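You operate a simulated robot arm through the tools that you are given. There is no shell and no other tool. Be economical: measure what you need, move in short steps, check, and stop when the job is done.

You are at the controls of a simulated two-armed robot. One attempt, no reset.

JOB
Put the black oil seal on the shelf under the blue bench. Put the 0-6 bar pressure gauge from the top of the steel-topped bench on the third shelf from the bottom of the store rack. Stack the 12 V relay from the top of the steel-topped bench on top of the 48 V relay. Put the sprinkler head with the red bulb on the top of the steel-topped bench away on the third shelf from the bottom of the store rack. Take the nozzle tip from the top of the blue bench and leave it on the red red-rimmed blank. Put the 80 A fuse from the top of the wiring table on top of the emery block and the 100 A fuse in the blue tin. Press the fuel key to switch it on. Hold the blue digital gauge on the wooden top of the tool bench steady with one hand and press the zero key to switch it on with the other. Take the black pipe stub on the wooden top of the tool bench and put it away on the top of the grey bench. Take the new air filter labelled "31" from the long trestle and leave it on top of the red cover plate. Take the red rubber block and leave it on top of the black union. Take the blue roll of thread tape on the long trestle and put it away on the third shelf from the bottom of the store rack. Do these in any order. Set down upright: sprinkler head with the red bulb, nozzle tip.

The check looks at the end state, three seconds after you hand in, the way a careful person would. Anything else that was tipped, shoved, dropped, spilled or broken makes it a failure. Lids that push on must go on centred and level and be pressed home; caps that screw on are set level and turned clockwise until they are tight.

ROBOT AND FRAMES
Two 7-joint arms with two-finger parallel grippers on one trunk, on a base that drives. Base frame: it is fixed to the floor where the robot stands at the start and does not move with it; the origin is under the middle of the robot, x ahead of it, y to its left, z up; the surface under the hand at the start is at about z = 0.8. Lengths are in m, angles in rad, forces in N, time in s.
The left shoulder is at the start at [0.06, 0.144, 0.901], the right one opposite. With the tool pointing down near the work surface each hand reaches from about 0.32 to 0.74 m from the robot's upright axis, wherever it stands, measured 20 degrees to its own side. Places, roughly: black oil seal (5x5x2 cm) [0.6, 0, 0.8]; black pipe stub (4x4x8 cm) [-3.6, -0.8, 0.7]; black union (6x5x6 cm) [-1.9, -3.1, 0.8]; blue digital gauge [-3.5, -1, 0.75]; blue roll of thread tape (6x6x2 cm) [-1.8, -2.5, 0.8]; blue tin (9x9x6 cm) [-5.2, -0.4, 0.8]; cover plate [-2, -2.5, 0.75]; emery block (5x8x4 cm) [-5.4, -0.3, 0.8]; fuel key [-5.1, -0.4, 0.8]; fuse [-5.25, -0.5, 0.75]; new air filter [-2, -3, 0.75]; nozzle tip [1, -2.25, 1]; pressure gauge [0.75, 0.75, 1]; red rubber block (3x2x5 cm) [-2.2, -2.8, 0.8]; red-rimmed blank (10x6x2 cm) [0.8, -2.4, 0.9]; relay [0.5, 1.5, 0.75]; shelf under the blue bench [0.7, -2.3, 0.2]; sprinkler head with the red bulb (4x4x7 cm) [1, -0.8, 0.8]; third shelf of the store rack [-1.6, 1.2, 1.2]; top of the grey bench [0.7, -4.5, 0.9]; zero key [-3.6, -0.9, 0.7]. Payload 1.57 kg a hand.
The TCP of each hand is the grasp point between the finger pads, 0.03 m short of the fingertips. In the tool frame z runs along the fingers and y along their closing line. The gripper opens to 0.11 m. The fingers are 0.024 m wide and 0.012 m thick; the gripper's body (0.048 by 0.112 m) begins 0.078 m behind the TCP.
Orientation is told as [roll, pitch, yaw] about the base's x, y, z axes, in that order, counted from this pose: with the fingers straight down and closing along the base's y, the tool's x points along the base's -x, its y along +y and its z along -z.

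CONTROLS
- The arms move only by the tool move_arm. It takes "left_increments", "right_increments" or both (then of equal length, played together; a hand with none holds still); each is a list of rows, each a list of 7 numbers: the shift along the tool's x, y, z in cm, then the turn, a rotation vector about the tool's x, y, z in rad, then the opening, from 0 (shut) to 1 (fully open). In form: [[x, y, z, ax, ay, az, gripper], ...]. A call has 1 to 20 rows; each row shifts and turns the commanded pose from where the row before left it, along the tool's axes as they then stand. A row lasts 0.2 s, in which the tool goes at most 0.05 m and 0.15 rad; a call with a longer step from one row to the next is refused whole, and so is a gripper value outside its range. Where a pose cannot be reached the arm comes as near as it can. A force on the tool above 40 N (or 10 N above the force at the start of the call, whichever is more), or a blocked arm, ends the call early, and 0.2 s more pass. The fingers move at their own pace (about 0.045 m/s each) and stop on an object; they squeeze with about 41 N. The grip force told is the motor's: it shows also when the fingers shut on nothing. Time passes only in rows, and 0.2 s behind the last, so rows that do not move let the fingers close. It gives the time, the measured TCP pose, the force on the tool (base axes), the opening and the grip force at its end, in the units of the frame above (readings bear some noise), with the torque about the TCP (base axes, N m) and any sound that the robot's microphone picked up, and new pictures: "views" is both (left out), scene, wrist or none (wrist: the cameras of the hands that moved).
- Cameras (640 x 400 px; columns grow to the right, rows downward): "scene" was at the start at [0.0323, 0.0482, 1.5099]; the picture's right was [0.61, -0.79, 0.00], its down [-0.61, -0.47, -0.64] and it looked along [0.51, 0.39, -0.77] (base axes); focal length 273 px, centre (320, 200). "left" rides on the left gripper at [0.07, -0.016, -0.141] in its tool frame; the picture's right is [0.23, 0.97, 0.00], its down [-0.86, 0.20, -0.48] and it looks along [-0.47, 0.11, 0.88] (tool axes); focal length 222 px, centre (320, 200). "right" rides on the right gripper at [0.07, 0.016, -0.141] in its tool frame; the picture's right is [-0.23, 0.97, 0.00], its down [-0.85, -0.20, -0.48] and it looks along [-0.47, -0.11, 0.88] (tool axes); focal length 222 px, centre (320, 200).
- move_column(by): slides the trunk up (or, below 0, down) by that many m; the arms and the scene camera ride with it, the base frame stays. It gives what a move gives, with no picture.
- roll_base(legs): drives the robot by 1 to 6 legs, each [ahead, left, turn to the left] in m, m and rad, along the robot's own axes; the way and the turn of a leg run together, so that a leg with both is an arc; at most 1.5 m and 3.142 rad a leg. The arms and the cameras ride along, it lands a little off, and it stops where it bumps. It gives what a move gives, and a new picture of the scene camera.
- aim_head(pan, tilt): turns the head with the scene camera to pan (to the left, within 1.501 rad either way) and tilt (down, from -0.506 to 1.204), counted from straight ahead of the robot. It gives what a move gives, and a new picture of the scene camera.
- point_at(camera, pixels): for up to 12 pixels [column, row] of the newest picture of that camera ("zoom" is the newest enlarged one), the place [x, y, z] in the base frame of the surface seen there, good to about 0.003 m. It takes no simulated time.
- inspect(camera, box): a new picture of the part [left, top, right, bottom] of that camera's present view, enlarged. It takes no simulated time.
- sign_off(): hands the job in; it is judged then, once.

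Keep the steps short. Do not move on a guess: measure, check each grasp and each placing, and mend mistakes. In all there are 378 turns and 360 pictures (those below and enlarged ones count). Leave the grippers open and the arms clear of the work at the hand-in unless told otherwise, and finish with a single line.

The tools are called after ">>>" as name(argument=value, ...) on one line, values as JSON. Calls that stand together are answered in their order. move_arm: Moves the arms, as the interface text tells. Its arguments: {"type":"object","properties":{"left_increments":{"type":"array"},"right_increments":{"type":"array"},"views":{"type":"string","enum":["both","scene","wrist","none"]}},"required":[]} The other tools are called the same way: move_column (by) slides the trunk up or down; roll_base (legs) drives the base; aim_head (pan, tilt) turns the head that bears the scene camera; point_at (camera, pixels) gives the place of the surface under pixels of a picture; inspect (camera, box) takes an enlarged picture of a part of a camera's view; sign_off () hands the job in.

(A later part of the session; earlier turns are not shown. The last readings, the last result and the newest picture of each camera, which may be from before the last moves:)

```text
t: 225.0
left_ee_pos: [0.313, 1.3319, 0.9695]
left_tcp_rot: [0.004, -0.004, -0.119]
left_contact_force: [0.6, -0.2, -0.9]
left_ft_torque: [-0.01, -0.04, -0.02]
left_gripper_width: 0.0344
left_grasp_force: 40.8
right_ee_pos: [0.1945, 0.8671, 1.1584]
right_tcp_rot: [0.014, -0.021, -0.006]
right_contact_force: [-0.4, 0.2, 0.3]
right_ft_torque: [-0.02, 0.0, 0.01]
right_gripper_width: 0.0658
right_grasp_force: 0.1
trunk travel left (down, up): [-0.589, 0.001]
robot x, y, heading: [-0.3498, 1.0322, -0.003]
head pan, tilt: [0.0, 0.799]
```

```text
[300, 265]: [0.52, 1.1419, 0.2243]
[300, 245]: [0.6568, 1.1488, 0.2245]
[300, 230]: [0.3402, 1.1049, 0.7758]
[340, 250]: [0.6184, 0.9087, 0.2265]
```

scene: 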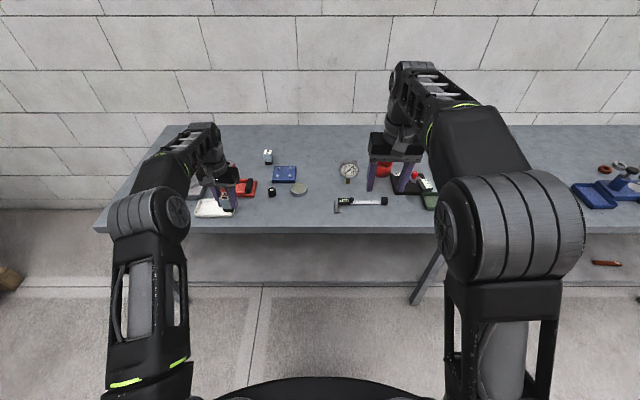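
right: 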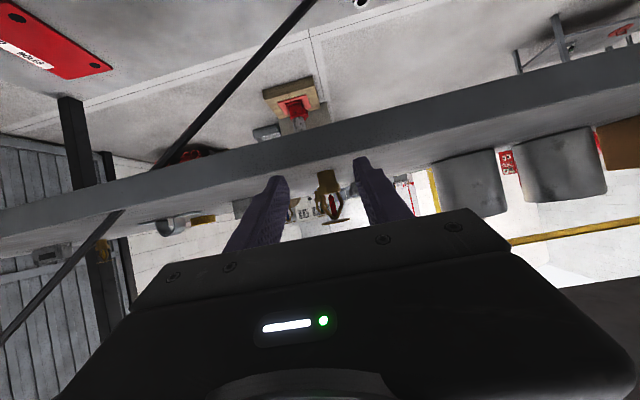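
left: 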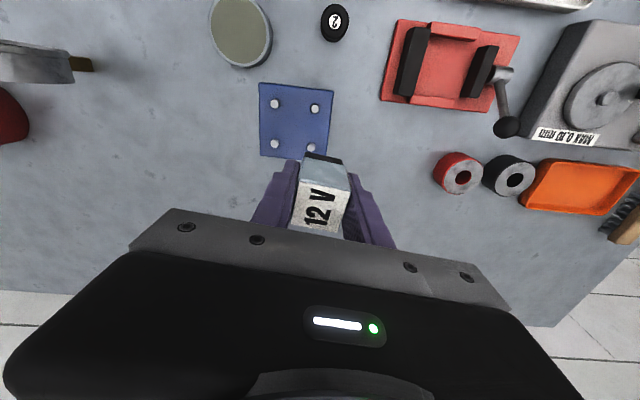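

Pose is right (rel. 0.66, 0.30). Drive in.

>>> roll_base(legs=[[0, -0.063, 0], [0.405, 0, 0]])

>>> inspect(camera="scene", box=[170, 140, 330, 260])

```text
t: 228.1
left_ee_pos: [0.716, 1.2608, 0.9685]
left_tcp_rot: [0.004, -0.005, -0.129]
left_contact_force: [0.3, 0.8, -0.2]
left_ft_torque: [0.02, 0.0, 0.01]
left_gripper_width: 0.0346
left_grasp_force: 40.9
right_ee_pos: [0.593, 0.7983, 1.1566]
right_tcp_rot: [0.014, -0.021, -0.016]
right_contact_force: [0.3, -0.1, 0.3]
right_ft_torque: [-0.02, 0.0, 0.01]
right_gripper_width: 0.0661
right_grasp_force: 0.1
trunk travel left (down, up): [-0.589, 0.001]
robot x, y, heading: [0.041, 0.9645, -0.009]
head pan, tilt: [0.0, 0.799]
```

scene: 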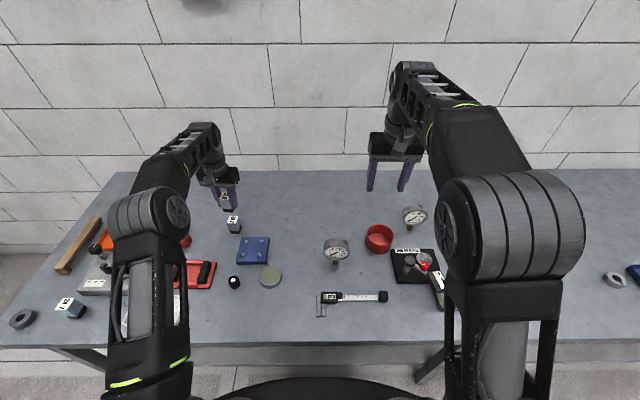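

```text
3.33 times, centred on (250, 200) of scene
```

zoom: 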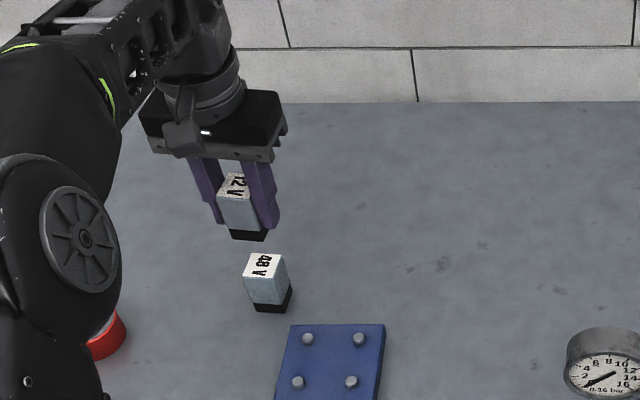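

>>> inspect(camera="scene", box=[212, 176, 260, 236])

```text
6.67 times, centred on (236, 206) of scene
```

zoom: 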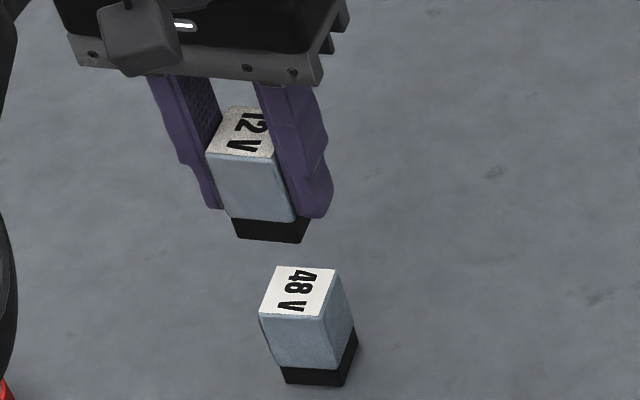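

>>> point_at(camera="zoom", pixels=[[280, 269], [334, 273], [264, 312], [320, 315], [235, 228], [302, 231], [238, 220], [212, 158], [275, 162]])

```text
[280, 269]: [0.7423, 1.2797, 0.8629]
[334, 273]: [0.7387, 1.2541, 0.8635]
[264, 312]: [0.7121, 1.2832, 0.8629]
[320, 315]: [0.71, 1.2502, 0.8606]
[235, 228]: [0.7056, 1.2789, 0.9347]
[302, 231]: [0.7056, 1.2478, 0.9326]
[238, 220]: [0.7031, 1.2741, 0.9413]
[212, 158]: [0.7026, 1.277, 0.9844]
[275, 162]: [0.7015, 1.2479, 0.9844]
```

Offset needed: +9 mm x, +3.5 mm y. Adjust and lower 5.2 cm.

>>> move_arm(left_increments=[[-0.85, 0.46, 0, 0, 0, 0, 0.1], [0, 0, 2, 0, 0, 0, 0.1], [0, 0, 2, 0, 0, 0, 0.1], [0, 0, 1.2, 0, 0, 0, 0.1], [0, 0, 0, 0, 0, 0, 0.1]], views="none")

>>> inspect(camera="scene", box=[212, 176, 260, 236])

```text
t: 229.3
left_ee_pos: [0.7256, 1.2639, 0.9172]
left_tcp_rot: [0.004, -0.005, -0.129]
left_contact_force: [-0.5, 0.6, -0.8]
left_ft_torque: [0.0, 0.01, -0.01]
left_gripper_width: 0.0346
left_grasp_force: 41.4
right_ee_pos: [0.5929, 0.797, 1.1581]
right_tcp_rot: [0.013, -0.023, -0.016]
right_contact_force: [0.0, 0.0, 1.0]
right_ft_torque: [0.03, -0.01, -0.02]
right_gripper_width: 0.0662
right_grasp_force: 0.1
trunk travel left (down, up): [-0.589, 0.001]
robot x, y, heading: [0.0471, 0.9669, -0.008]
head pan, tilt: [0.0, 0.799]
```

```text
6.67 times, centred on (236, 206) of scene
```

zoom: 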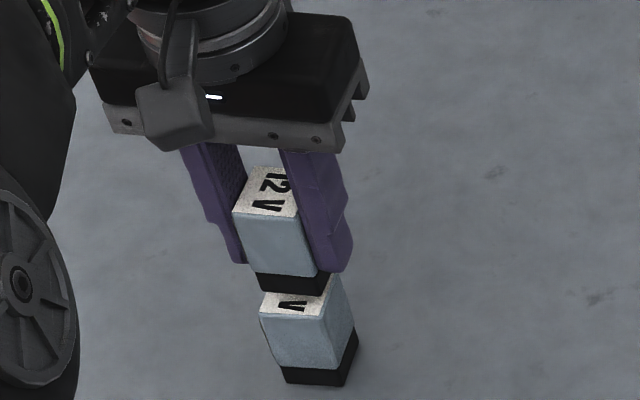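

>>> move_arm(left_increments=[[0, 0, 0.3, 0, 0, 0, 0.1], [0, 0, 0.3, 0, 0, 0, 0.1], [0, 0, 0, 0, 0, 0, 0.1]], views="none")

>>> inspect(camera="scene", box=[224, 190, 264, 240])

```text
t: 230.1
left_ee_pos: [0.7257, 1.2631, 0.91]
left_tcp_rot: [0.003, -0.005, -0.13]
left_contact_force: [0.6, -0.4, -0.3]
left_ft_torque: [0.0, 0.0, 0.03]
left_gripper_width: 0.0344
left_grasp_force: 41.0
right_ee_pos: [0.5912, 0.7978, 1.1582]
right_tcp_rot: [0.014, -0.021, -0.017]
right_contact_force: [-0.9, 1.0, -0.4]
right_ft_torque: [-0.02, -0.01, 0.01]
right_gripper_width: 0.0659
right_grasp_force: 0.0
trunk travel left (down, up): [-0.589, 0.001]
robot x, y, heading: [0.0464, 0.9631, -0.008]
head pan, tilt: [0.0, 0.799]
```

```text
8.00 times, centred on (244, 215) of scene
```

zoom: 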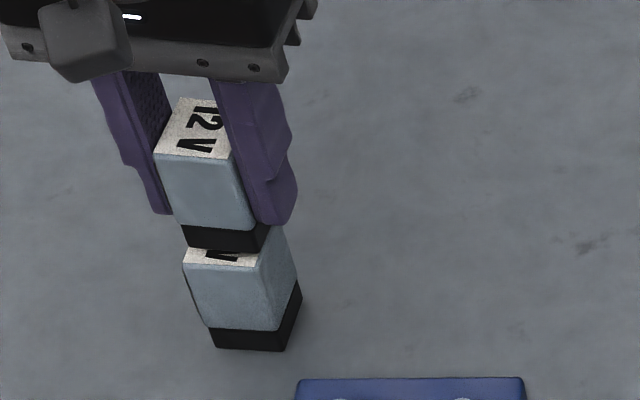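

>>> point_at(camera="zoom", pixels=[[190, 238], [258, 243], [188, 262], [255, 262], [220, 180], [220, 290], [190, 285]])

```text
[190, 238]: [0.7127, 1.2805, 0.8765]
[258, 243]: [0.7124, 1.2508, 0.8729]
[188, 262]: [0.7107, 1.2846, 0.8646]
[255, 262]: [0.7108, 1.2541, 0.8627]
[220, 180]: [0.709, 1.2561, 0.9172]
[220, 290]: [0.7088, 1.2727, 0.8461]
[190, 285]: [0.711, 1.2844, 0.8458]
```

Within 3 mm. Nudge +3 mm in y and lower to contact.

>>> move_arm(left_increments=[[0, 0.3, 0, 0, 0, 0, 0.1], [0, 0, 0.1, 0, 0, 0, 0.1], [0, 0, 0.1, 0, 0, 0, 0.1], [0, 0, 0, 0, 0, 0, 0.1]], views="none")

```text
t: 231.1
left_ee_pos: [0.7264, 1.2677, 0.9095]
left_tcp_rot: [0.004, -0.006, -0.13]
left_contact_force: [-0.2, 0.3, -1.1]
left_ft_torque: [-0.02, 0.01, -0.01]
left_gripper_width: 0.0344
left_grasp_force: 41.5
right_ee_pos: [0.5922, 0.7972, 1.1578]
right_tcp_rot: [0.013, -0.023, -0.017]
right_contact_force: [0.0, 0.7, 0.6]
right_ft_torque: [-0.01, 0.03, -0.03]
right_gripper_width: 0.066
right_grasp_force: 0.1
trunk travel left (down, up): [-0.589, 0.001]
robot x, y, heading: [0.047, 0.9636, -0.011]
head pan, tilt: [0.0, 0.799]
```

>>> move_arm(left_increments=[[0, 0, 0.1, 0, 0, 0, 0.1], [0, 0, 0.1, 0, 0, 0, 0.1], [0, 0, 0, 0, 0, 0, 0.1]], views="none")

```text
t: 231.9
left_ee_pos: [0.7257, 1.2682, 0.9065]
left_tcp_rot: [0.004, -0.006, -0.129]
left_contact_force: [0.4, 0.0, -0.2]
left_ft_torque: [-0.01, -0.02, 0.01]
left_gripper_width: 0.0346
left_grasp_force: 40.7
right_ee_pos: [0.5922, 0.7972, 1.1577]
right_tcp_rot: [0.015, -0.024, -0.015]
right_contact_force: [0.1, 0.4, 0.1]
right_ft_torque: [0.0, 0.03, 0.02]
right_gripper_width: 0.0659
right_grasp_force: 0.2
trunk travel left (down, up): [-0.589, 0.001]
robot x, y, heading: [0.0468, 0.9632, -0.009]
head pan, tilt: [0.0, 0.799]
```

>>> move_arm(left_increments=[[0, 0, 0.1, 0, 0, 0, 0.1], [0, 0, 0.1, 0, 0, 0, 0.1], [0, 0, 0, 0, 0, 0, 0.1]], views="none")

```text
t: 232.7
left_ee_pos: [0.7255, 1.2676, 0.9061]
left_tcp_rot: [0.005, -0.005, -0.128]
left_contact_force: [-0.2, 0.3, -1.4]
left_ft_torque: [-0.02, -0.04, 0.06]
left_gripper_width: 0.0343
left_grasp_force: 41.0
right_ee_pos: [0.5919, 0.797, 1.1585]
right_tcp_rot: [0.013, -0.024, -0.017]
right_contact_force: [0.5, 0.3, -0.3]
right_ft_torque: [0.0, 0.01, 0.0]
right_gripper_width: 0.0659
right_grasp_force: 0.1
trunk travel left (down, up): [-0.589, 0.001]
robot x, y, heading: [0.0444, 0.9644, -0.005]
head pan, tilt: [0.0, 0.799]
```

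>>> inspect(camera="scene", box=[224, 190, 264, 240])

>>> move_arm(left_increments=[[0, 0, 0.1, 0, 0, 0, 0.1], [0, 0, 0.1, 0, 0, 0, 0.1], [0, 0, 0, 0, 0, 0, 0.1]], views="none")

```text
8.00 times, centred on (244, 215) of scene
```

zoom: 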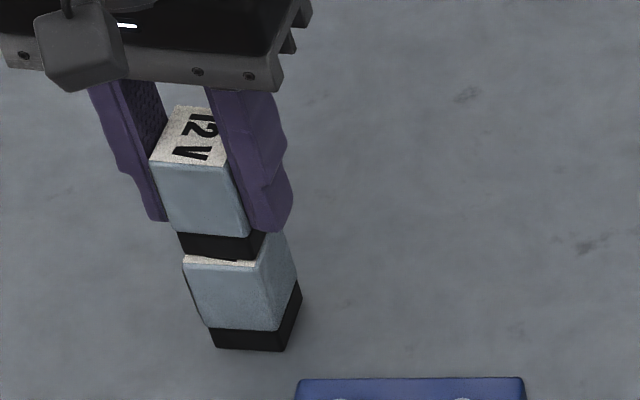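

```text
t: 233.5
left_ee_pos: [0.7258, 1.2665, 0.9043]
left_tcp_rot: [0.004, -0.007, -0.129]
left_contact_force: [0.3, 0.3, 4.2]
left_ft_torque: [-0.07, 0.04, 0.04]
left_gripper_width: 0.0347
left_grasp_force: 41.1
right_ee_pos: [0.5917, 0.7966, 1.1581]
right_tcp_rot: [0.015, -0.024, -0.017]
right_contact_force: [1.1, -0.4, -0.5]
right_ft_torque: [0.01, -0.01, 0.02]
right_gripper_width: 0.0662
right_grasp_force: 0.0
trunk travel left (down, up): [-0.589, 0.001]
robot x, y, heading: [0.0479, 0.9635, -0.01]
head pan, tilt: [0.0, 0.799]
```

Contact (+4 N). Release and lift straight up.

>>> move_arm(left_increments=[[0, 0, 0, 0, 0, 0, 0.4], [0, 0, 0, 0, 0, 0, 0.6], [0, 0, 0, 0, 0, 0, 0.6], [0, 0, 0, 0, 0, 0, 0.6], [0, 0, -3, 0, 0, 0, 0.6], [0, 0, -4, 0, 0, 0, 0.6], [0, 0, -3, 0, 0, 0, 0.6], [0, 0, 0, 0, 0, 0, 0.6]], views="scene")

>>> inspect(camera="scene", box=[214, 170, 274, 245])

```text
t: 235.3
left_ee_pos: [0.7235, 1.2668, 1.0039]
left_tcp_rot: [0.005, -0.009, -0.13]
left_contact_force: [0.1, -0.1, -0.4]
left_ft_torque: [-0.03, -0.05, 0.02]
left_gripper_width: 0.0658
left_grasp_force: 0.1
right_ee_pos: [0.5925, 0.7977, 1.1583]
right_tcp_rot: [0.013, -0.022, -0.015]
right_contact_force: [0.2, 0.2, 0.1]
right_ft_torque: [-0.02, 0.0, 0.02]
right_gripper_width: 0.0659
right_grasp_force: 0.0
trunk travel left (down, up): [-0.589, 0.001]
robot x, y, heading: [0.0453, 0.9641, -0.008]
head pan, tilt: [0.0, 0.799]
```

scene: 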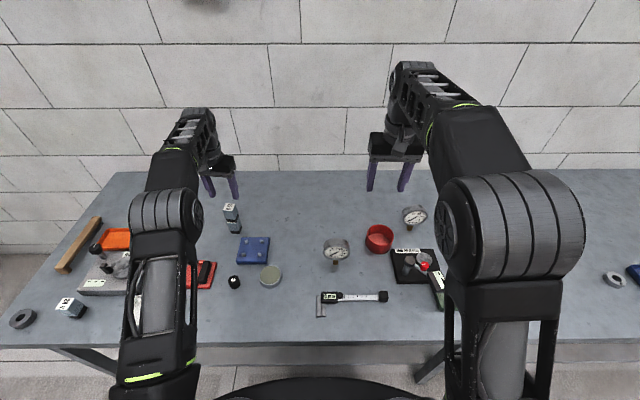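

```text
5.33 times, centred on (244, 208) of scene
```

zoom: 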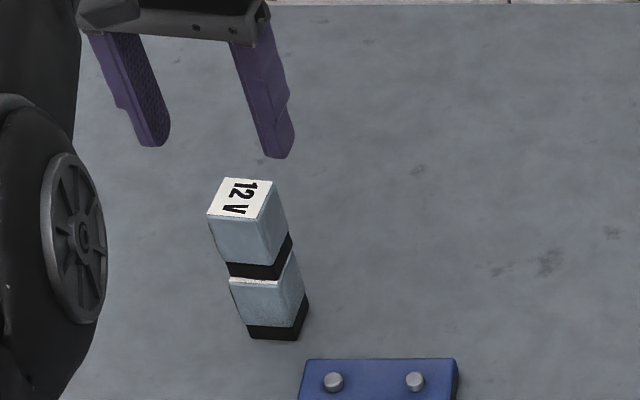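

Stack is good. All steel-bench work is done; I back off and drive to the long trestle for a look.

>>> roll_base(legs=[[-0.5, 0, 0], [0, 0, -1.56], [1.2, 0, 0], [0.9, 0, 0], [0, -1.35, 0]])

>>> aim_head(pan=0.0, tilt=0.6)

```text
t: 258.4
left_ee_pos: [-1.5881, -1.7468, 1.0052]
left_tcp_rot: [0.005, -0.009, -1.718]
left_contact_force: [-1.1, 1.1, -0.5]
left_ft_torque: [0.01, -0.02, -0.01]
left_gripper_width: 0.066
left_grasp_force: 0.0
right_ee_pos: [-2.0531, -1.6063, 1.158]
right_tcp_rot: [0.013, -0.023, -1.605]
right_contact_force: [-0.3, 0.2, 0.1]
right_ft_torque: [0.0, 0.0, 0.0]
right_gripper_width: 0.0661
right_grasp_force: 0.1
trunk travel left (down, up): [-0.589, 0.001]
robot x, y, heading: [-1.8773, -1.0662, -1.598]
head pan, tilt: [0.0, 0.799]
```

scene: 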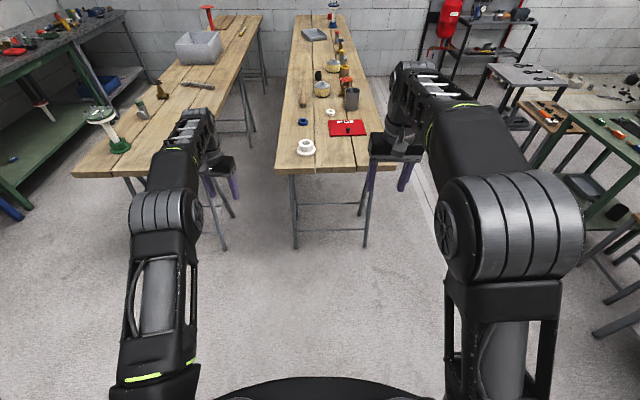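

```text
t: 259.1
left_ee_pos: [-1.5873, -1.746, 1.0043]
left_tcp_rot: [0.006, -0.009, -1.717]
left_contact_force: [0.4, 0.5, 0.6]
left_ft_torque: [0.01, -0.01, -0.03]
left_gripper_width: 0.0659
left_grasp_force: 0.0
right_ee_pos: [-2.0526, -1.606, 1.1577]
right_tcp_rot: [0.013, -0.022, -1.605]
right_contact_force: [0.1, -0.9, 1.2]
right_ft_torque: [0.03, 0.01, -0.02]
right_gripper_width: 0.0658
right_grasp_force: 0.0
trunk travel left (down, up): [-0.589, 0.001]
robot x, y, heading: [-1.8731, -1.0644, -1.6]
head pan, tilt: [0.0, 0.6]
```

scene: 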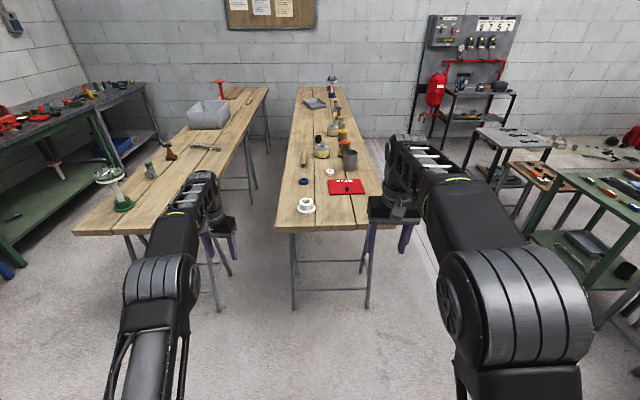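

>>> inspect(camera="scene", box=[270, 80, 400, 240])

```text
2.50 times, centred on (335, 160) of scene
```

zoom: 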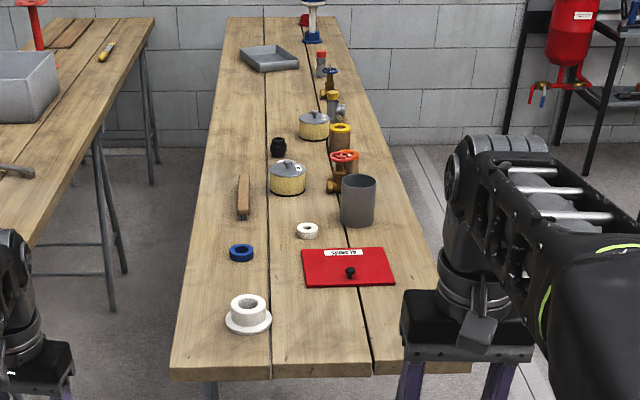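

>>> point_at(camera="zoom", pixels=[[240, 252], [348, 268], [310, 275], [390, 275], [287, 178], [314, 128], [278, 148], [180, 372], [460, 372], [357, 185], [243, 195], [230, 20]])

>>> inspect(camera="scene", box=[290, 95, 380, 185])

```text
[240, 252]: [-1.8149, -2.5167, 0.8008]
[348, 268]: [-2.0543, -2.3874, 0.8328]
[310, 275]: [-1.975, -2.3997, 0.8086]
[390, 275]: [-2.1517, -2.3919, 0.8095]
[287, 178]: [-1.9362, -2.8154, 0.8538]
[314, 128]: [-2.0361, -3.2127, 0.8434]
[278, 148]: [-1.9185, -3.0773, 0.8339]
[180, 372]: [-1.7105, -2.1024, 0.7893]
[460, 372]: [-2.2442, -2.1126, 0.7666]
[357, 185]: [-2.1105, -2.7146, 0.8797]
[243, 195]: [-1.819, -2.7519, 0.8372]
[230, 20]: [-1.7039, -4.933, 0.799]
```

```text
4.44 times, centred on (335, 140) of scene
```

zoom: 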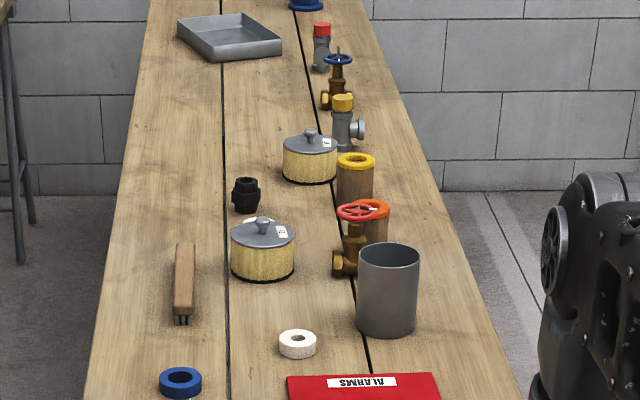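

>>> point_at(camera="scene", pixels=[[532, 232], [546, 168], [488, 170], [520, 210], [600, 325], [470, 165], [368, 300], [293, 305], [640, 215]])

```text
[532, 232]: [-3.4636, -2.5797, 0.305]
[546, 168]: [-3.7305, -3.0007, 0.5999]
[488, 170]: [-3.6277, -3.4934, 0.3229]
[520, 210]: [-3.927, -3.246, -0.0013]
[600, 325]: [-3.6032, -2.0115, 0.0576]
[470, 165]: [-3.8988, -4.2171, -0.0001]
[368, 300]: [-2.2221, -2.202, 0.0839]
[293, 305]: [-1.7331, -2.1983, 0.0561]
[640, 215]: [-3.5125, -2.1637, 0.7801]
```

Aisle west of the trestle is ~1.2 m wide. Drive there and face the trestle from the west.

>>> roll_base(legs=[[0, -0.85, 0.03], [1.5, 0, 0], [0.2, 0, 0], [0, 0, 1.57]])

>>> inspect(camera="scene", box=[190, 60, 420, 240])

```text
t: 275.7
left_ee_pos: [-2.0519, -2.4118, 1.0037]
left_tcp_rot: [0.007, -0.009, -0.092]
left_contact_force: [-0.7, -0.6, 0.4]
left_ft_torque: [0.02, -0.01, 0.04]
left_gripper_width: 0.0658
left_grasp_force: 0.2
right_ee_pos: [-2.1637, -2.8852, 1.1576]
right_tcp_rot: [0.013, -0.024, 0.023]
right_contact_force: [0.1, 0.9, 0.8]
right_ft_torque: [-0.01, -0.01, -0.01]
right_gripper_width: 0.0663
right_grasp_force: 0.1
trunk travel left (down, up): [-0.589, 0.001]
robot x, y, heading: [-2.7188, -2.739, 0.024]
head pan, tilt: [0.0, 0.6]
```

scene: 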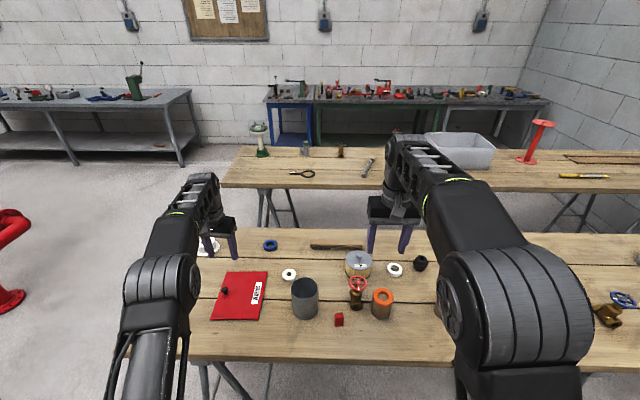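

```text
2.22 times, centred on (305, 150) of scene
```

zoom: 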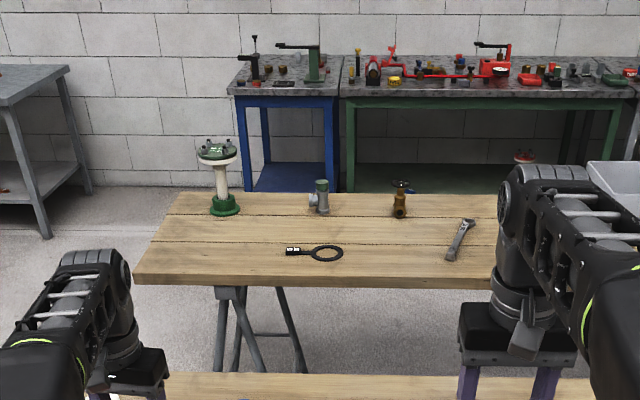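

Now enlarge the trestle part.

>>> inspect(camera="scene", box=[190, 225, 450, 345])

>>> inspect(camera="scene", box=[335, 240, 435, 300])

```text
2.46 times, centred on (320, 285) of scene
```

zoom: 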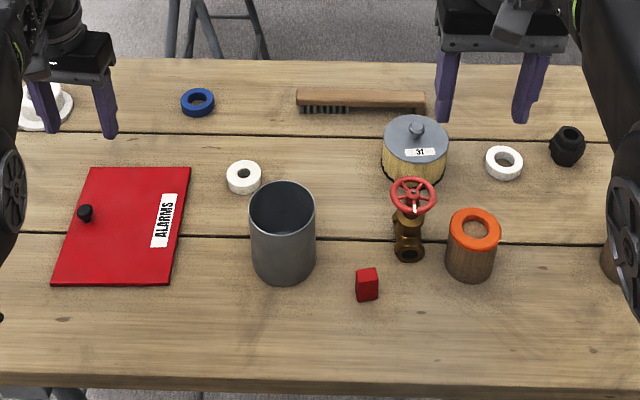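

```text
6.40 times, centred on (385, 270) of scene
```

zoom: 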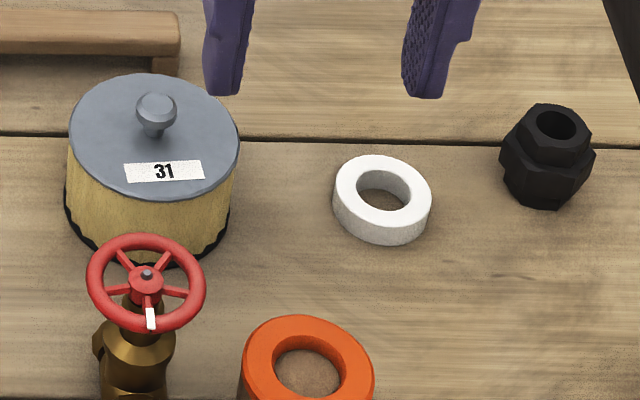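

Filter "31" identified next to the red valve. Measure the filter, union and red block.

>>> point_at(camera="zoom", pixels=[[157, 100], [157, 125], [75, 130], [235, 130], [150, 78], [165, 195], [146, 275], [548, 125], [510, 135], [585, 140], [548, 110], [550, 165]])

>>> point_at(camera="scene", pixels=[[337, 318], [339, 311], [340, 314], [335, 310], [342, 310], [225, 291], [260, 300], [240, 320], [262, 275], [230, 275], [213, 317], [270, 245]])

```text
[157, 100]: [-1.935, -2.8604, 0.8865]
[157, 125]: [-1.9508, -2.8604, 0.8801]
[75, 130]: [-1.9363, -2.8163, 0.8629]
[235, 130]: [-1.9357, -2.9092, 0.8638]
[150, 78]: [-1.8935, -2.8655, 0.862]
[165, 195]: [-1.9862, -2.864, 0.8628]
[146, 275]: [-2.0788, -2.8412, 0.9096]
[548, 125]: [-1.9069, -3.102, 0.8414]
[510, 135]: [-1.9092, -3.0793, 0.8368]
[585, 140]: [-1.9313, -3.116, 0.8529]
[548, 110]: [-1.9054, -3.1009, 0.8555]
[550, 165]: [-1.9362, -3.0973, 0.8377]
```

```text
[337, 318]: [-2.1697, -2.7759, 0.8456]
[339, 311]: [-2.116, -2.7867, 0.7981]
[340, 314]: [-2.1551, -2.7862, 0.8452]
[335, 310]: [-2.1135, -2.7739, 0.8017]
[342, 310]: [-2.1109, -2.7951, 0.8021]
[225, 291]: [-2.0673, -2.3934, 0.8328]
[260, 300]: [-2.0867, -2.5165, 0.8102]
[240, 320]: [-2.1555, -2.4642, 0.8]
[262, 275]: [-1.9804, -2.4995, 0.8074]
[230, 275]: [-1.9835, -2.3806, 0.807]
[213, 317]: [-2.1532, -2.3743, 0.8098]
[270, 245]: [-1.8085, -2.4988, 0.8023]
```

Plan: filter centre (−1.940,−2.862), Ø0.094, lid z 0.863; the red plate spans x −2.155…−1.972, y −2.52…−2.365 with a knob at (−2.067,−2.393). I'll set the filter at about (−2.025,−2.452). Drive so the left hand is above the filter.

>>> roll_base(legs=[[0, 0, -0.022], [0, -0.45, 0], [0.11, 0, 0]])

>>> move_arm(left_increments=[[0, 0, 0, 0, 0, -0.11, 1], [0, 0, 0, 0, 0, 0, 1], [0, 0, 0, 0, 0, 0, 1], [0, 0, 0, 0, 0, 0, 1]], views="wrist")

```text
t: 279.5
left_ee_pos: [-1.9306, -2.8723, 1.0034]
left_tcp_rot: [0.006, -0.008, -0.114]
left_contact_force: [-0.3, 0.4, 0.6]
left_ft_torque: [0.0, 0.05, -0.01]
left_gripper_width: 0.0659
left_grasp_force: 0.1
right_ee_pos: [-2.0539, -3.3432, 1.1581]
right_tcp_rot: [0.014, -0.022, 0.002]
right_contact_force: [0.1, 0.4, -0.4]
right_ft_torque: [-0.04, 0.05, 0.0]
right_gripper_width: 0.0661
right_grasp_force: 0.1
trunk travel left (down, up): [-0.589, 0.001]
robot x, y, heading: [-2.6058, -3.1848, 0.006]
head pan, tilt: [0.0, 0.6]
```

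scene: 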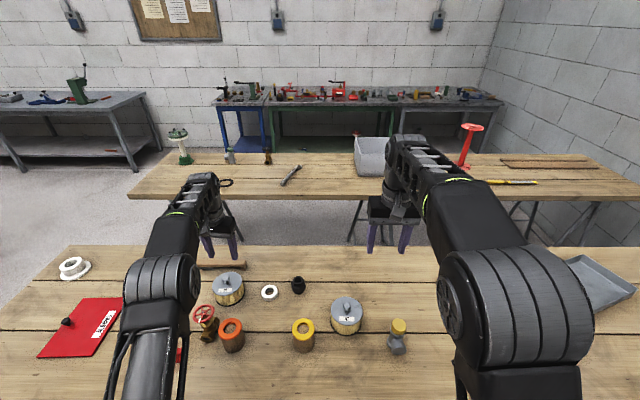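

```text
t: 280.5
left_ee_pos: [-1.9302, -2.8713, 1.004]
left_tcp_rot: [0.003, -0.01, -0.004]
left_contact_force: [0.2, -0.5, 0.9]
left_ft_torque: [0.02, 0.02, -0.01]
left_gripper_width: 0.1101
left_grasp_force: 0.0
right_ee_pos: [-2.0553, -3.3424, 1.159]
right_tcp_rot: [0.014, -0.023, 0.001]
right_contact_force: [-0.2, -0.6, 0.1]
right_ft_torque: [0.02, 0.02, -0.04]
right_gripper_width: 0.0659
right_grasp_force: 0.1
trunk travel left (down, up): [-0.589, 0.001]
robot x, y, heading: [-2.5991, -3.1808, 0.003]
head pan, tilt: [0.0, 0.6]
```

left: 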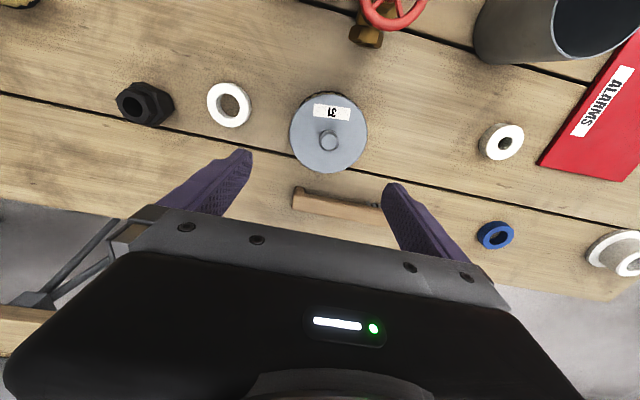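

>>> point_at(camera="left", pixels=[[295, 132], [363, 130], [329, 95], [330, 165], [329, 139], [330, 195], [345, 210], [300, 192], [228, 105], [145, 103]])

```text
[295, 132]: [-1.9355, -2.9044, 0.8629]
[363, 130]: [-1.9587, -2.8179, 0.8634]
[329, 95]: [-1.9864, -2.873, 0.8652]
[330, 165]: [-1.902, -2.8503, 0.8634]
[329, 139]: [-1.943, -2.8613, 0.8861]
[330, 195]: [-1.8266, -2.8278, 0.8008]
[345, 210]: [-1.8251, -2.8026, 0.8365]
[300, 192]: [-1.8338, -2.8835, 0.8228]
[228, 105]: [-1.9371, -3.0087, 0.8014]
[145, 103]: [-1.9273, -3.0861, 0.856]
```

Centre (−1.9445,−2.8615). Align, lower the trunk 8 cm, then descend.

>>> move_arm(left_increments=[[1.45, 0.98, 0, 0, 0, 0, 1], [0, 0, 0, 0, 0, 0, 1]], views="none")

>>> move_column(by=-0.08)

>>> move_arm(left_increments=[[0, 0, 0.8, 0, 0, 0, 1], [0, 0, 0, 0, 0, 0, 1]], views="wrist")

```text
t: 281.1
left_ee_pos: [-1.9449, -2.8617, 1.003]
left_tcp_rot: [0.003, -0.008, -0.003]
left_contact_force: [-0.5, -1.0, -0.7]
left_ft_torque: [0.01, 0.05, 0.01]
left_gripper_width: 0.1102
left_grasp_force: 0.1
right_ee_pos: [-2.0562, -3.3431, 1.157]
right_tcp_rot: [0.014, -0.02, 0.001]
right_contact_force: [0.0, -0.8, 0.4]
right_ft_torque: [-0.03, -0.04, 0.04]
right_gripper_width: 0.0659
right_grasp_force: 0.2
trunk travel left (down, up): [-0.589, 0.001]
robot x, y, heading: [-2.6003, -3.1815, 0.009]
head pan, tilt: [0.0, 0.6]
```

```text
t: 282.3
left_ee_pos: [-1.946, -2.8607, 0.9243]
left_tcp_rot: [0.005, -0.008, -0.003]
left_contact_force: [0.0, 1.1, 0.1]
left_ft_torque: [0.0, 0.01, 0.03]
left_gripper_width: 0.1101
left_grasp_force: 0.1
right_ee_pos: [-2.0551, -3.3432, 1.0773]
right_tcp_rot: [0.012, -0.025, 0.003]
right_contact_force: [-0.3, 0.1, -0.8]
right_ft_torque: [-0.02, 0.01, -0.01]
right_gripper_width: 0.0662
right_grasp_force: 0.1
trunk travel left (down, up): [-0.509, 0.081]
robot x, y, heading: [-2.6034, -3.1826, 0.006]
head pan, tilt: [0.0, 0.6]
```

```text
t: 282.9
left_ee_pos: [-1.9454, -2.8609, 0.9171]
left_tcp_rot: [0.003, -0.008, -0.004]
left_contact_force: [0.8, 0.0, 0.4]
left_ft_torque: [-0.01, 0.02, 0.02]
left_gripper_width: 0.11
left_grasp_force: 0.0
right_ee_pos: [-2.056, -3.343, 1.0775]
right_tcp_rot: [0.013, -0.023, 0.003]
right_contact_force: [-0.3, 0.7, 0.1]
right_ft_torque: [-0.01, 0.0, -0.03]
right_gripper_width: 0.0661
right_grasp_force: 0.1
trunk travel left (down, up): [-0.509, 0.081]
robot x, y, heading: [-2.6047, -3.1815, 0.008]
head pan, tilt: [0.0, 0.6]
```

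left: 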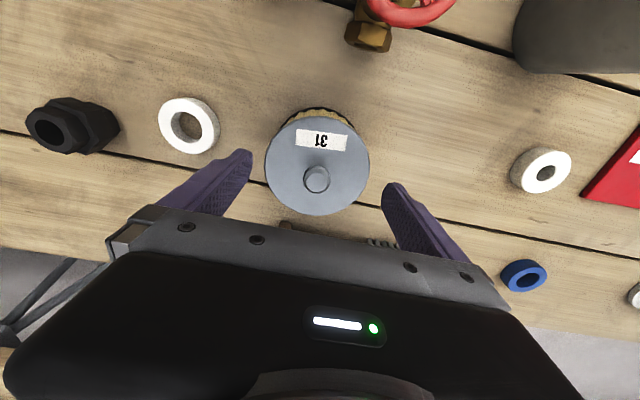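

>>> move_arm(left_increments=[[0, 0, 2.5, 0, 0, 0, 1], [0, 0, 2.5, 0, 0, 0, 1], [0, 0, 2.5, 0, 0, 0, 1], [0, 0, 0, 0, 0, 0, 1], [0, 0, 0, 0, 0, 0, 0.6], [0, 0, 0, 0, 0, 0, 0.6], [0, 0, 0, 0, 0, 0, 0.6]], views="wrist")

```text
t: 284.5
left_ee_pos: [-1.9444, -2.8615, 0.8426]
left_tcp_rot: [0.003, -0.008, -0.003]
left_contact_force: [0.8, -1.3, 1.5]
left_ft_torque: [-0.15, -0.08, -0.06]
left_gripper_width: 0.0988
left_grasp_force: 34.4
right_ee_pos: [-2.0566, -3.3436, 1.077]
right_tcp_rot: [0.015, -0.024, 0.002]
right_contact_force: [-0.2, -0.2, 0.0]
right_ft_torque: [0.04, -0.02, 0.01]
right_gripper_width: 0.066
right_grasp_force: 0.0
trunk travel left (down, up): [-0.509, 0.081]
robot x, y, heading: [-2.6038, -3.1844, 0.008]
head pan, tilt: [0.0, 0.6]
```

left: 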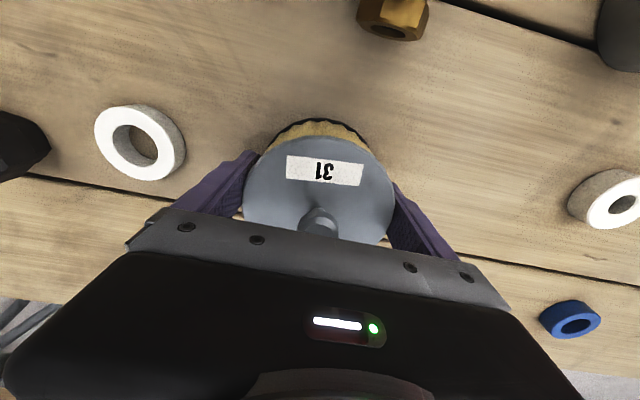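

Gripped. Lift slightly to check it comes up whole, then raise.

>>> move_arm(left_increments=[[0, 0, -2, 0, 0, 0, 0.6], [0, 0, -3, 0, 0, 0, 0.6], [0, 0, -3, 0, 0, 0, 0.6]], views="none")

>>> move_column(by=0.08)

>>> roll_base(legs=[[0, 0.41, 0], [-0.07, 0, 0]])

```text
t: 285.3
left_ee_pos: [-1.9467, -2.8614, 0.922]
left_tcp_rot: [0.007, -0.009, -0.003]
left_contact_force: [-0.3, 0.3, -1.8]
left_ft_torque: [-0.02, 0.01, 0.01]
left_gripper_width: 0.0986
left_grasp_force: 41.0
right_ee_pos: [-2.0558, -3.3427, 1.0768]
right_tcp_rot: [0.013, -0.022, 0.002]
right_contact_force: [0.4, 0.0, -0.2]
right_ft_torque: [-0.01, 0.0, 0.01]
right_gripper_width: 0.066
right_grasp_force: 0.1
trunk travel left (down, up): [-0.509, 0.081]
robot x, y, heading: [-2.6038, -3.187, 0.006]
head pan, tilt: [0.0, 0.6]
```

```text
t: 286.4
left_ee_pos: [-1.9448, -2.8605, 1.0011]
left_tcp_rot: [0.003, -0.008, -0.004]
left_contact_force: [0.1, 0.3, -2.3]
left_ft_torque: [-0.01, 0.01, -0.01]
left_gripper_width: 0.0985
left_grasp_force: 40.8
right_ee_pos: [-2.0545, -3.3423, 1.1577]
right_tcp_rot: [0.014, -0.021, 0.001]
right_contact_force: [0.5, -0.1, 1.0]
right_ft_torque: [-0.01, 0.01, 0.0]
right_gripper_width: 0.0658
right_grasp_force: 0.1
trunk travel left (down, up): [-0.589, 0.001]
robot x, y, heading: [-2.6046, -3.1865, 0.009]
head pan, tilt: [0.0, 0.6]
```

```text
t: 289.6
left_ee_pos: [-2.0178, -2.4492, 1.0017]
left_tcp_rot: [0.004, -0.011, -0.007]
left_contact_force: [-0.3, -0.1, -1.6]
left_ft_torque: [0.0, 0.01, -0.01]
left_gripper_width: 0.0984
left_grasp_force: 40.7
right_ee_pos: [-2.129, -2.9295, 1.1582]
right_tcp_rot: [0.014, -0.024, -0.002]
right_contact_force: [0.0, -0.1, -0.4]
right_ft_torque: [0.01, -0.06, 0.03]
right_gripper_width: 0.0658
right_grasp_force: 0.1
trunk travel left (down, up): [-0.589, 0.001]
robot x, y, heading: [-2.6753, -2.7691, 0.007]
head pan, tilt: [0.0, 0.6]
```

scene: 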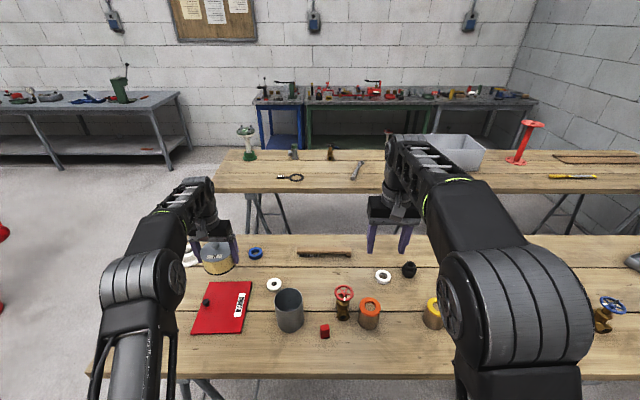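

>>> inspect(camera="scene", box=[180, 235, 280, 345])

```text
3.64 times, centred on (230, 290) of scene
```

zoom: 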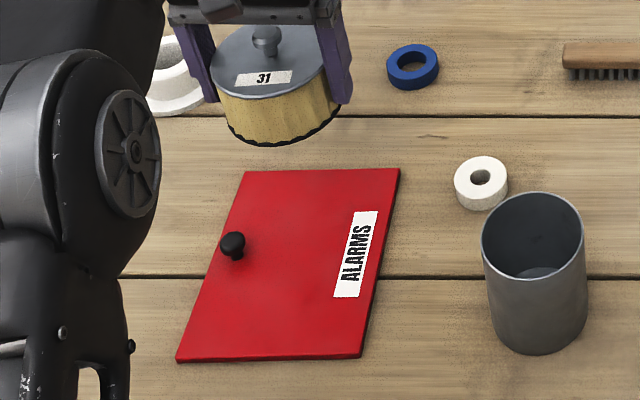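

>>> point_at(camera="zoom", pixels=[[250, 174], [394, 172], [182, 356], [356, 352], [232, 256], [232, 240], [285, 145], [265, 40], [250, 110], [310, 105], [340, 120]])

```text
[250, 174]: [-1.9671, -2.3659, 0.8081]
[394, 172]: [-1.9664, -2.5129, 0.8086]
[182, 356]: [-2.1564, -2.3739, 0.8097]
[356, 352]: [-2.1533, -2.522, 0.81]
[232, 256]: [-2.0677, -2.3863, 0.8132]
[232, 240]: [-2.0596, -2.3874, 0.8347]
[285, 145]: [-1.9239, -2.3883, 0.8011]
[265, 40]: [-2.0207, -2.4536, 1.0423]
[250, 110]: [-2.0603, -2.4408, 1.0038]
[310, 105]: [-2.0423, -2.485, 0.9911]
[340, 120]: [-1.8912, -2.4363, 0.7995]
```

Filter centre is over (−2.018,−2.453); shift 7 mm toward me, lower.

>>> move_arm(left_increments=[[0.7, 0, 0, 0, 0, 0, 0.6], [0, 0, 0, 0, 0, 0, 0.6]], views="none")

>>> move_column(by=-0.08)

>>> move_arm(left_increments=[[0, 0, 2.5, 0, 0, 0, 0.6], [0, 0, 2.5, 0, 0, 0, 0.6], [0, 0, 1.2, 0, 0, 0, 0.6], [0, 0, 0, 0, 0, 0, 0.6]], views="none")

>>> inspect(camera="scene", box=[170, 230, 290, 350])

```text
t: 290.2
left_ee_pos: [-2.0237, -2.4494, 1.0]
left_tcp_rot: [0.003, -0.007, -0.005]
left_contact_force: [-0.8, 0.8, -1.9]
left_ft_torque: [-0.01, 0.02, -0.01]
left_gripper_width: 0.0986
left_grasp_force: 41.7
right_ee_pos: [-2.1269, -2.9309, 1.1578]
right_tcp_rot: [0.014, -0.02, -0.001]
right_contact_force: [-0.1, -0.2, 0.0]
right_ft_torque: [0.0, 0.03, 0.02]
right_gripper_width: 0.0661
right_grasp_force: 0.1
trunk travel left (down, up): [-0.589, 0.001]
robot x, y, heading: [-2.6769, -2.771, 0.002]
head pan, tilt: [0.0, 0.6]
```

```text
t: 291.4
left_ee_pos: [-2.0235, -2.4474, 0.9202]
left_tcp_rot: [0.004, -0.009, -0.007]
left_contact_force: [-1.0, -0.6, -1.7]
left_ft_torque: [0.01, -0.01, 0.0]
left_gripper_width: 0.0986
left_grasp_force: 40.9
right_ee_pos: [-2.1286, -2.9311, 1.0787]
right_tcp_rot: [0.014, -0.023, 0.0]
right_contact_force: [0.4, -0.4, 0.2]
right_ft_torque: [0.0, -0.02, 0.01]
right_gripper_width: 0.0659
right_grasp_force: 0.1
trunk travel left (down, up): [-0.509, 0.081]
robot x, y, heading: [-2.6725, -2.7757, 0.003]
head pan, tilt: [0.0, 0.6]
```

```text
t: 292.4
left_ee_pos: [-2.0237, -2.4482, 0.8592]
left_tcp_rot: [0.005, -0.008, -0.006]
left_contact_force: [0.5, 0.0, -1.8]
left_ft_torque: [-0.03, -0.02, -0.01]
left_gripper_width: 0.0985
left_grasp_force: 41.1
right_ee_pos: [-2.1271, -2.9299, 1.0765]
right_tcp_rot: [0.014, -0.023, -0.002]
right_contact_force: [-0.5, 0.7, 0.8]
right_ft_torque: [0.0, -0.01, -0.01]
right_gripper_width: 0.0661
right_grasp_force: 0.1
trunk travel left (down, up): [-0.509, 0.081]
robot x, y, heading: [-2.6731, -2.7686, 0.002]
head pan, tilt: [0.0, 0.6]
```

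```text
3.33 times, centred on (230, 290) of scene
```

zoom: 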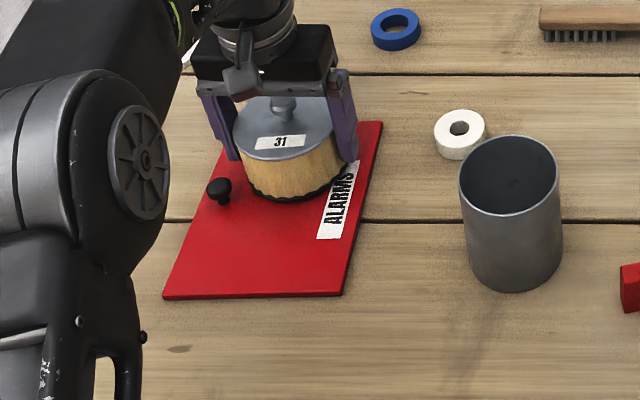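

Good alignment. Lower the last ~8 mm with force checks.

>>> move_arm(left_increments=[[0, 0, 0.3, 0, 0, 0, 0.6], [0, 0, 0.2, 0, 0, 0, 0.6], [0, 0, 0.1, 0, 0, 0, 0.6], [0, 0, 0, 0, 0, 0, 0.6]], views="none")

>>> move_arm(left_increments=[[0, 0, 0.1, 0, 0, 0, 0.6], [0, 0, 0.1, 0, 0, 0, 0.6], [0, 0, 0, 0, 0, 0, 0.6]], views="none")

```text
t: 293.4
left_ee_pos: [-2.0215, -2.4491, 0.8514]
left_tcp_rot: [0.003, -0.008, -0.006]
left_contact_force: [-0.5, -0.9, -0.5]
left_ft_torque: [0.02, 0.04, -0.01]
left_gripper_width: 0.0982
left_grasp_force: 41.2
right_ee_pos: [-2.1276, -2.9309, 1.0785]
right_tcp_rot: [0.014, -0.022, -0.003]
right_contact_force: [0.5, 1.1, 0.4]
right_ft_torque: [0.0, 0.0, 0.01]
right_gripper_width: 0.0658
right_grasp_force: 0.2
trunk travel left (down, up): [-0.509, 0.081]
robot x, y, heading: [-2.6753, -2.7714, 0.002]
head pan, tilt: [0.0, 0.6]
```

```text
t: 294.2
left_ee_pos: [-2.0227, -2.4502, 0.8524]
left_tcp_rot: [0.004, -0.012, -0.007]
left_contact_force: [1.6, 1.0, 6.0]
left_ft_torque: [-0.1, 0.26, -0.04]
left_gripper_width: 0.0985
left_grasp_force: 41.3
right_ee_pos: [-2.1278, -2.9308, 1.0784]
right_tcp_rot: [0.014, -0.022, -0.002]
right_contact_force: [-1.0, 0.1, -0.9]
right_ft_torque: [0.01, -0.01, 0.02]
right_gripper_width: 0.066
right_grasp_force: 0.0
trunk travel left (down, up): [-0.509, 0.081]
robot x, y, heading: [-2.6758, -2.7697, 0.008]
head pan, tilt: [0.0, 0.6]
```

Seated (6 N). Open and lift straight up.

>>> move_arm(left_increments=[[0, 0, 0, 0, 0, 0, 1], [0, 0, 0, 0, 0, 0, 1], [0, 0, -2, 0, 0, 0, 1], [0, 0, -3, 0, 0, 0, 1], [0, 0, -3, 0, 0, 0, 1], [0, 0, -3, 0, 0, 0, 1], [0, 0, 0, 0, 0, 0, 1]], views="scene")

>>> inspect(camera="scene", box=[170, 230, 290, 350])

```text
t: 295.8
left_ee_pos: [-2.0218, -2.4506, 0.9593]
left_tcp_rot: [0.005, -0.008, -0.006]
left_contact_force: [-0.4, -0.3, -0.4]
left_ft_torque: [-0.03, -0.01, 0.0]
left_gripper_width: 0.1099
left_grasp_force: 0.1
right_ee_pos: [-2.1279, -2.9292, 1.0774]
right_tcp_rot: [0.015, -0.024, -0.002]
right_contact_force: [-0.6, 0.4, 0.1]
right_ft_torque: [-0.01, -0.02, 0.0]
right_gripper_width: 0.0659
right_grasp_force: 0.1
trunk travel left (down, up): [-0.509, 0.081]
robot x, y, heading: [-2.6768, -2.7714, 0.003]
head pan, tilt: [0.0, 0.6]
```

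scene: 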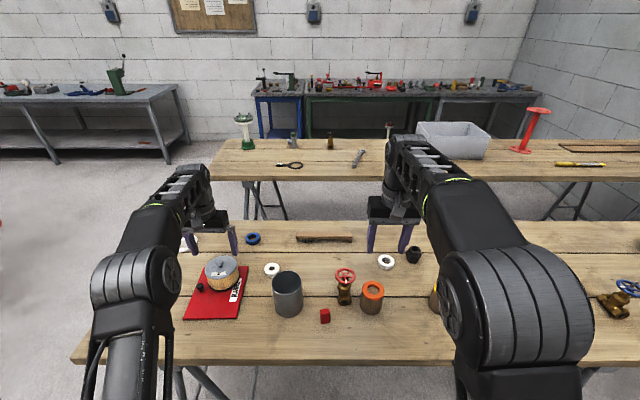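

```text
3.33 times, centred on (230, 290) of scene
```

zoom: 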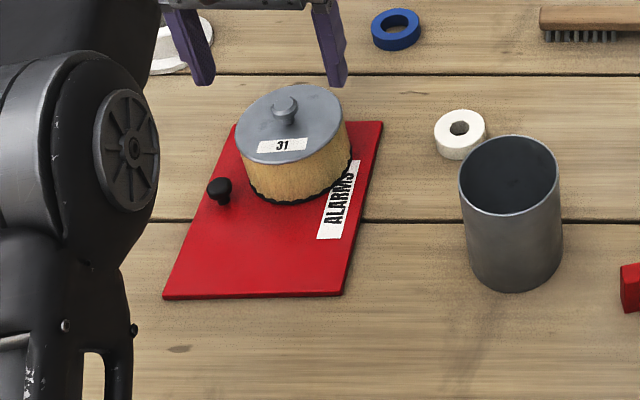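

Filter done. Now the red rubber block: enlarge and measure it.

>>> inspect(camera="scene", box=[305, 300, 345, 330])

```text
13.33 times, centred on (325, 315) of scene
```

zoom: 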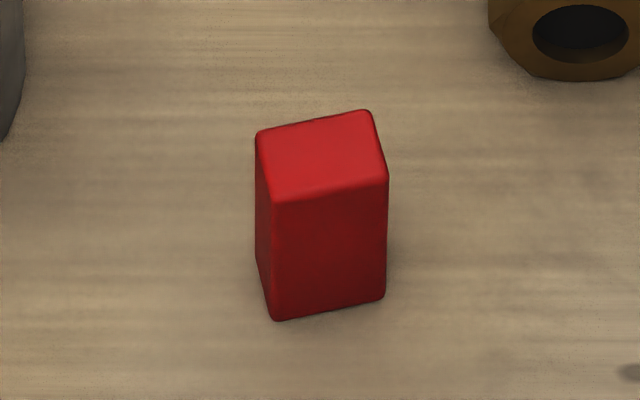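

>>> point_at(camera="zoom", pixels=[[265, 137], [362, 117], [278, 193], [382, 174], [322, 158], [275, 310], [380, 290], [330, 250]])

>>> point_at(camera="scene", pixels=[[414, 250], [408, 252], [420, 253], [414, 258], [287, 278], [344, 272], [373, 290]])

>>> inspect(camera="scene", box=[394, 236, 434, 272])

```text
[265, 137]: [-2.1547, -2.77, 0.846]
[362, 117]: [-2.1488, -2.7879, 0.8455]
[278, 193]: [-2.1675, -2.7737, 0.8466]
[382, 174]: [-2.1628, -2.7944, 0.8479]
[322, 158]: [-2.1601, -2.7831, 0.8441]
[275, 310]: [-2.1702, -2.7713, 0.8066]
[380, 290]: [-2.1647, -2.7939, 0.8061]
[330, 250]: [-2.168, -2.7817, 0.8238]
```

```text
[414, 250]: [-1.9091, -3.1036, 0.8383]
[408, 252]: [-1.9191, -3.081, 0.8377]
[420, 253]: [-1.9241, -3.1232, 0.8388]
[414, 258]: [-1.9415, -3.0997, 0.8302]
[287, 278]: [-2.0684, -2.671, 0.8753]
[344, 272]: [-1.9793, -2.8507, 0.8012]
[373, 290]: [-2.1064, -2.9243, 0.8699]
```

```text
11.11 times, centred on (414, 254) of scene
```

zoom: 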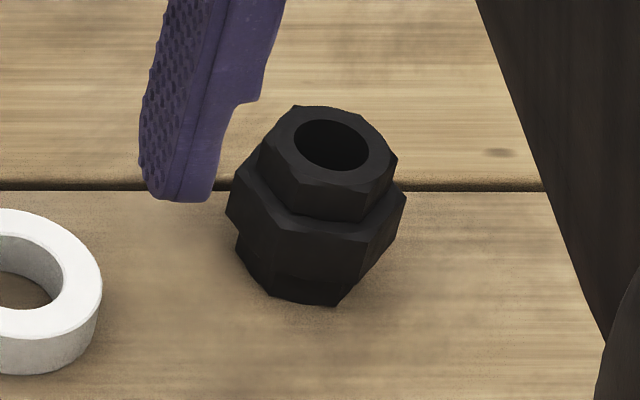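

>>> point_at(camera="zoom", pixels=[[293, 140], [372, 150], [330, 118], [330, 172], [280, 165], [385, 155], [325, 110], [340, 185], [262, 150], [395, 165]])

```text
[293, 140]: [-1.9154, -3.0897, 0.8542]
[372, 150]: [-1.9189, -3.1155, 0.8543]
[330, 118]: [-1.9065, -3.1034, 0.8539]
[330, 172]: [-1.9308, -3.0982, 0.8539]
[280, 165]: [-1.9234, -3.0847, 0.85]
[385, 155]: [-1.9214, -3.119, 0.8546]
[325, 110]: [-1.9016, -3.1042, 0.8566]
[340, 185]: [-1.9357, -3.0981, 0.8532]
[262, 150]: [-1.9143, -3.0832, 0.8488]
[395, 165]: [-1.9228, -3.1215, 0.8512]
```

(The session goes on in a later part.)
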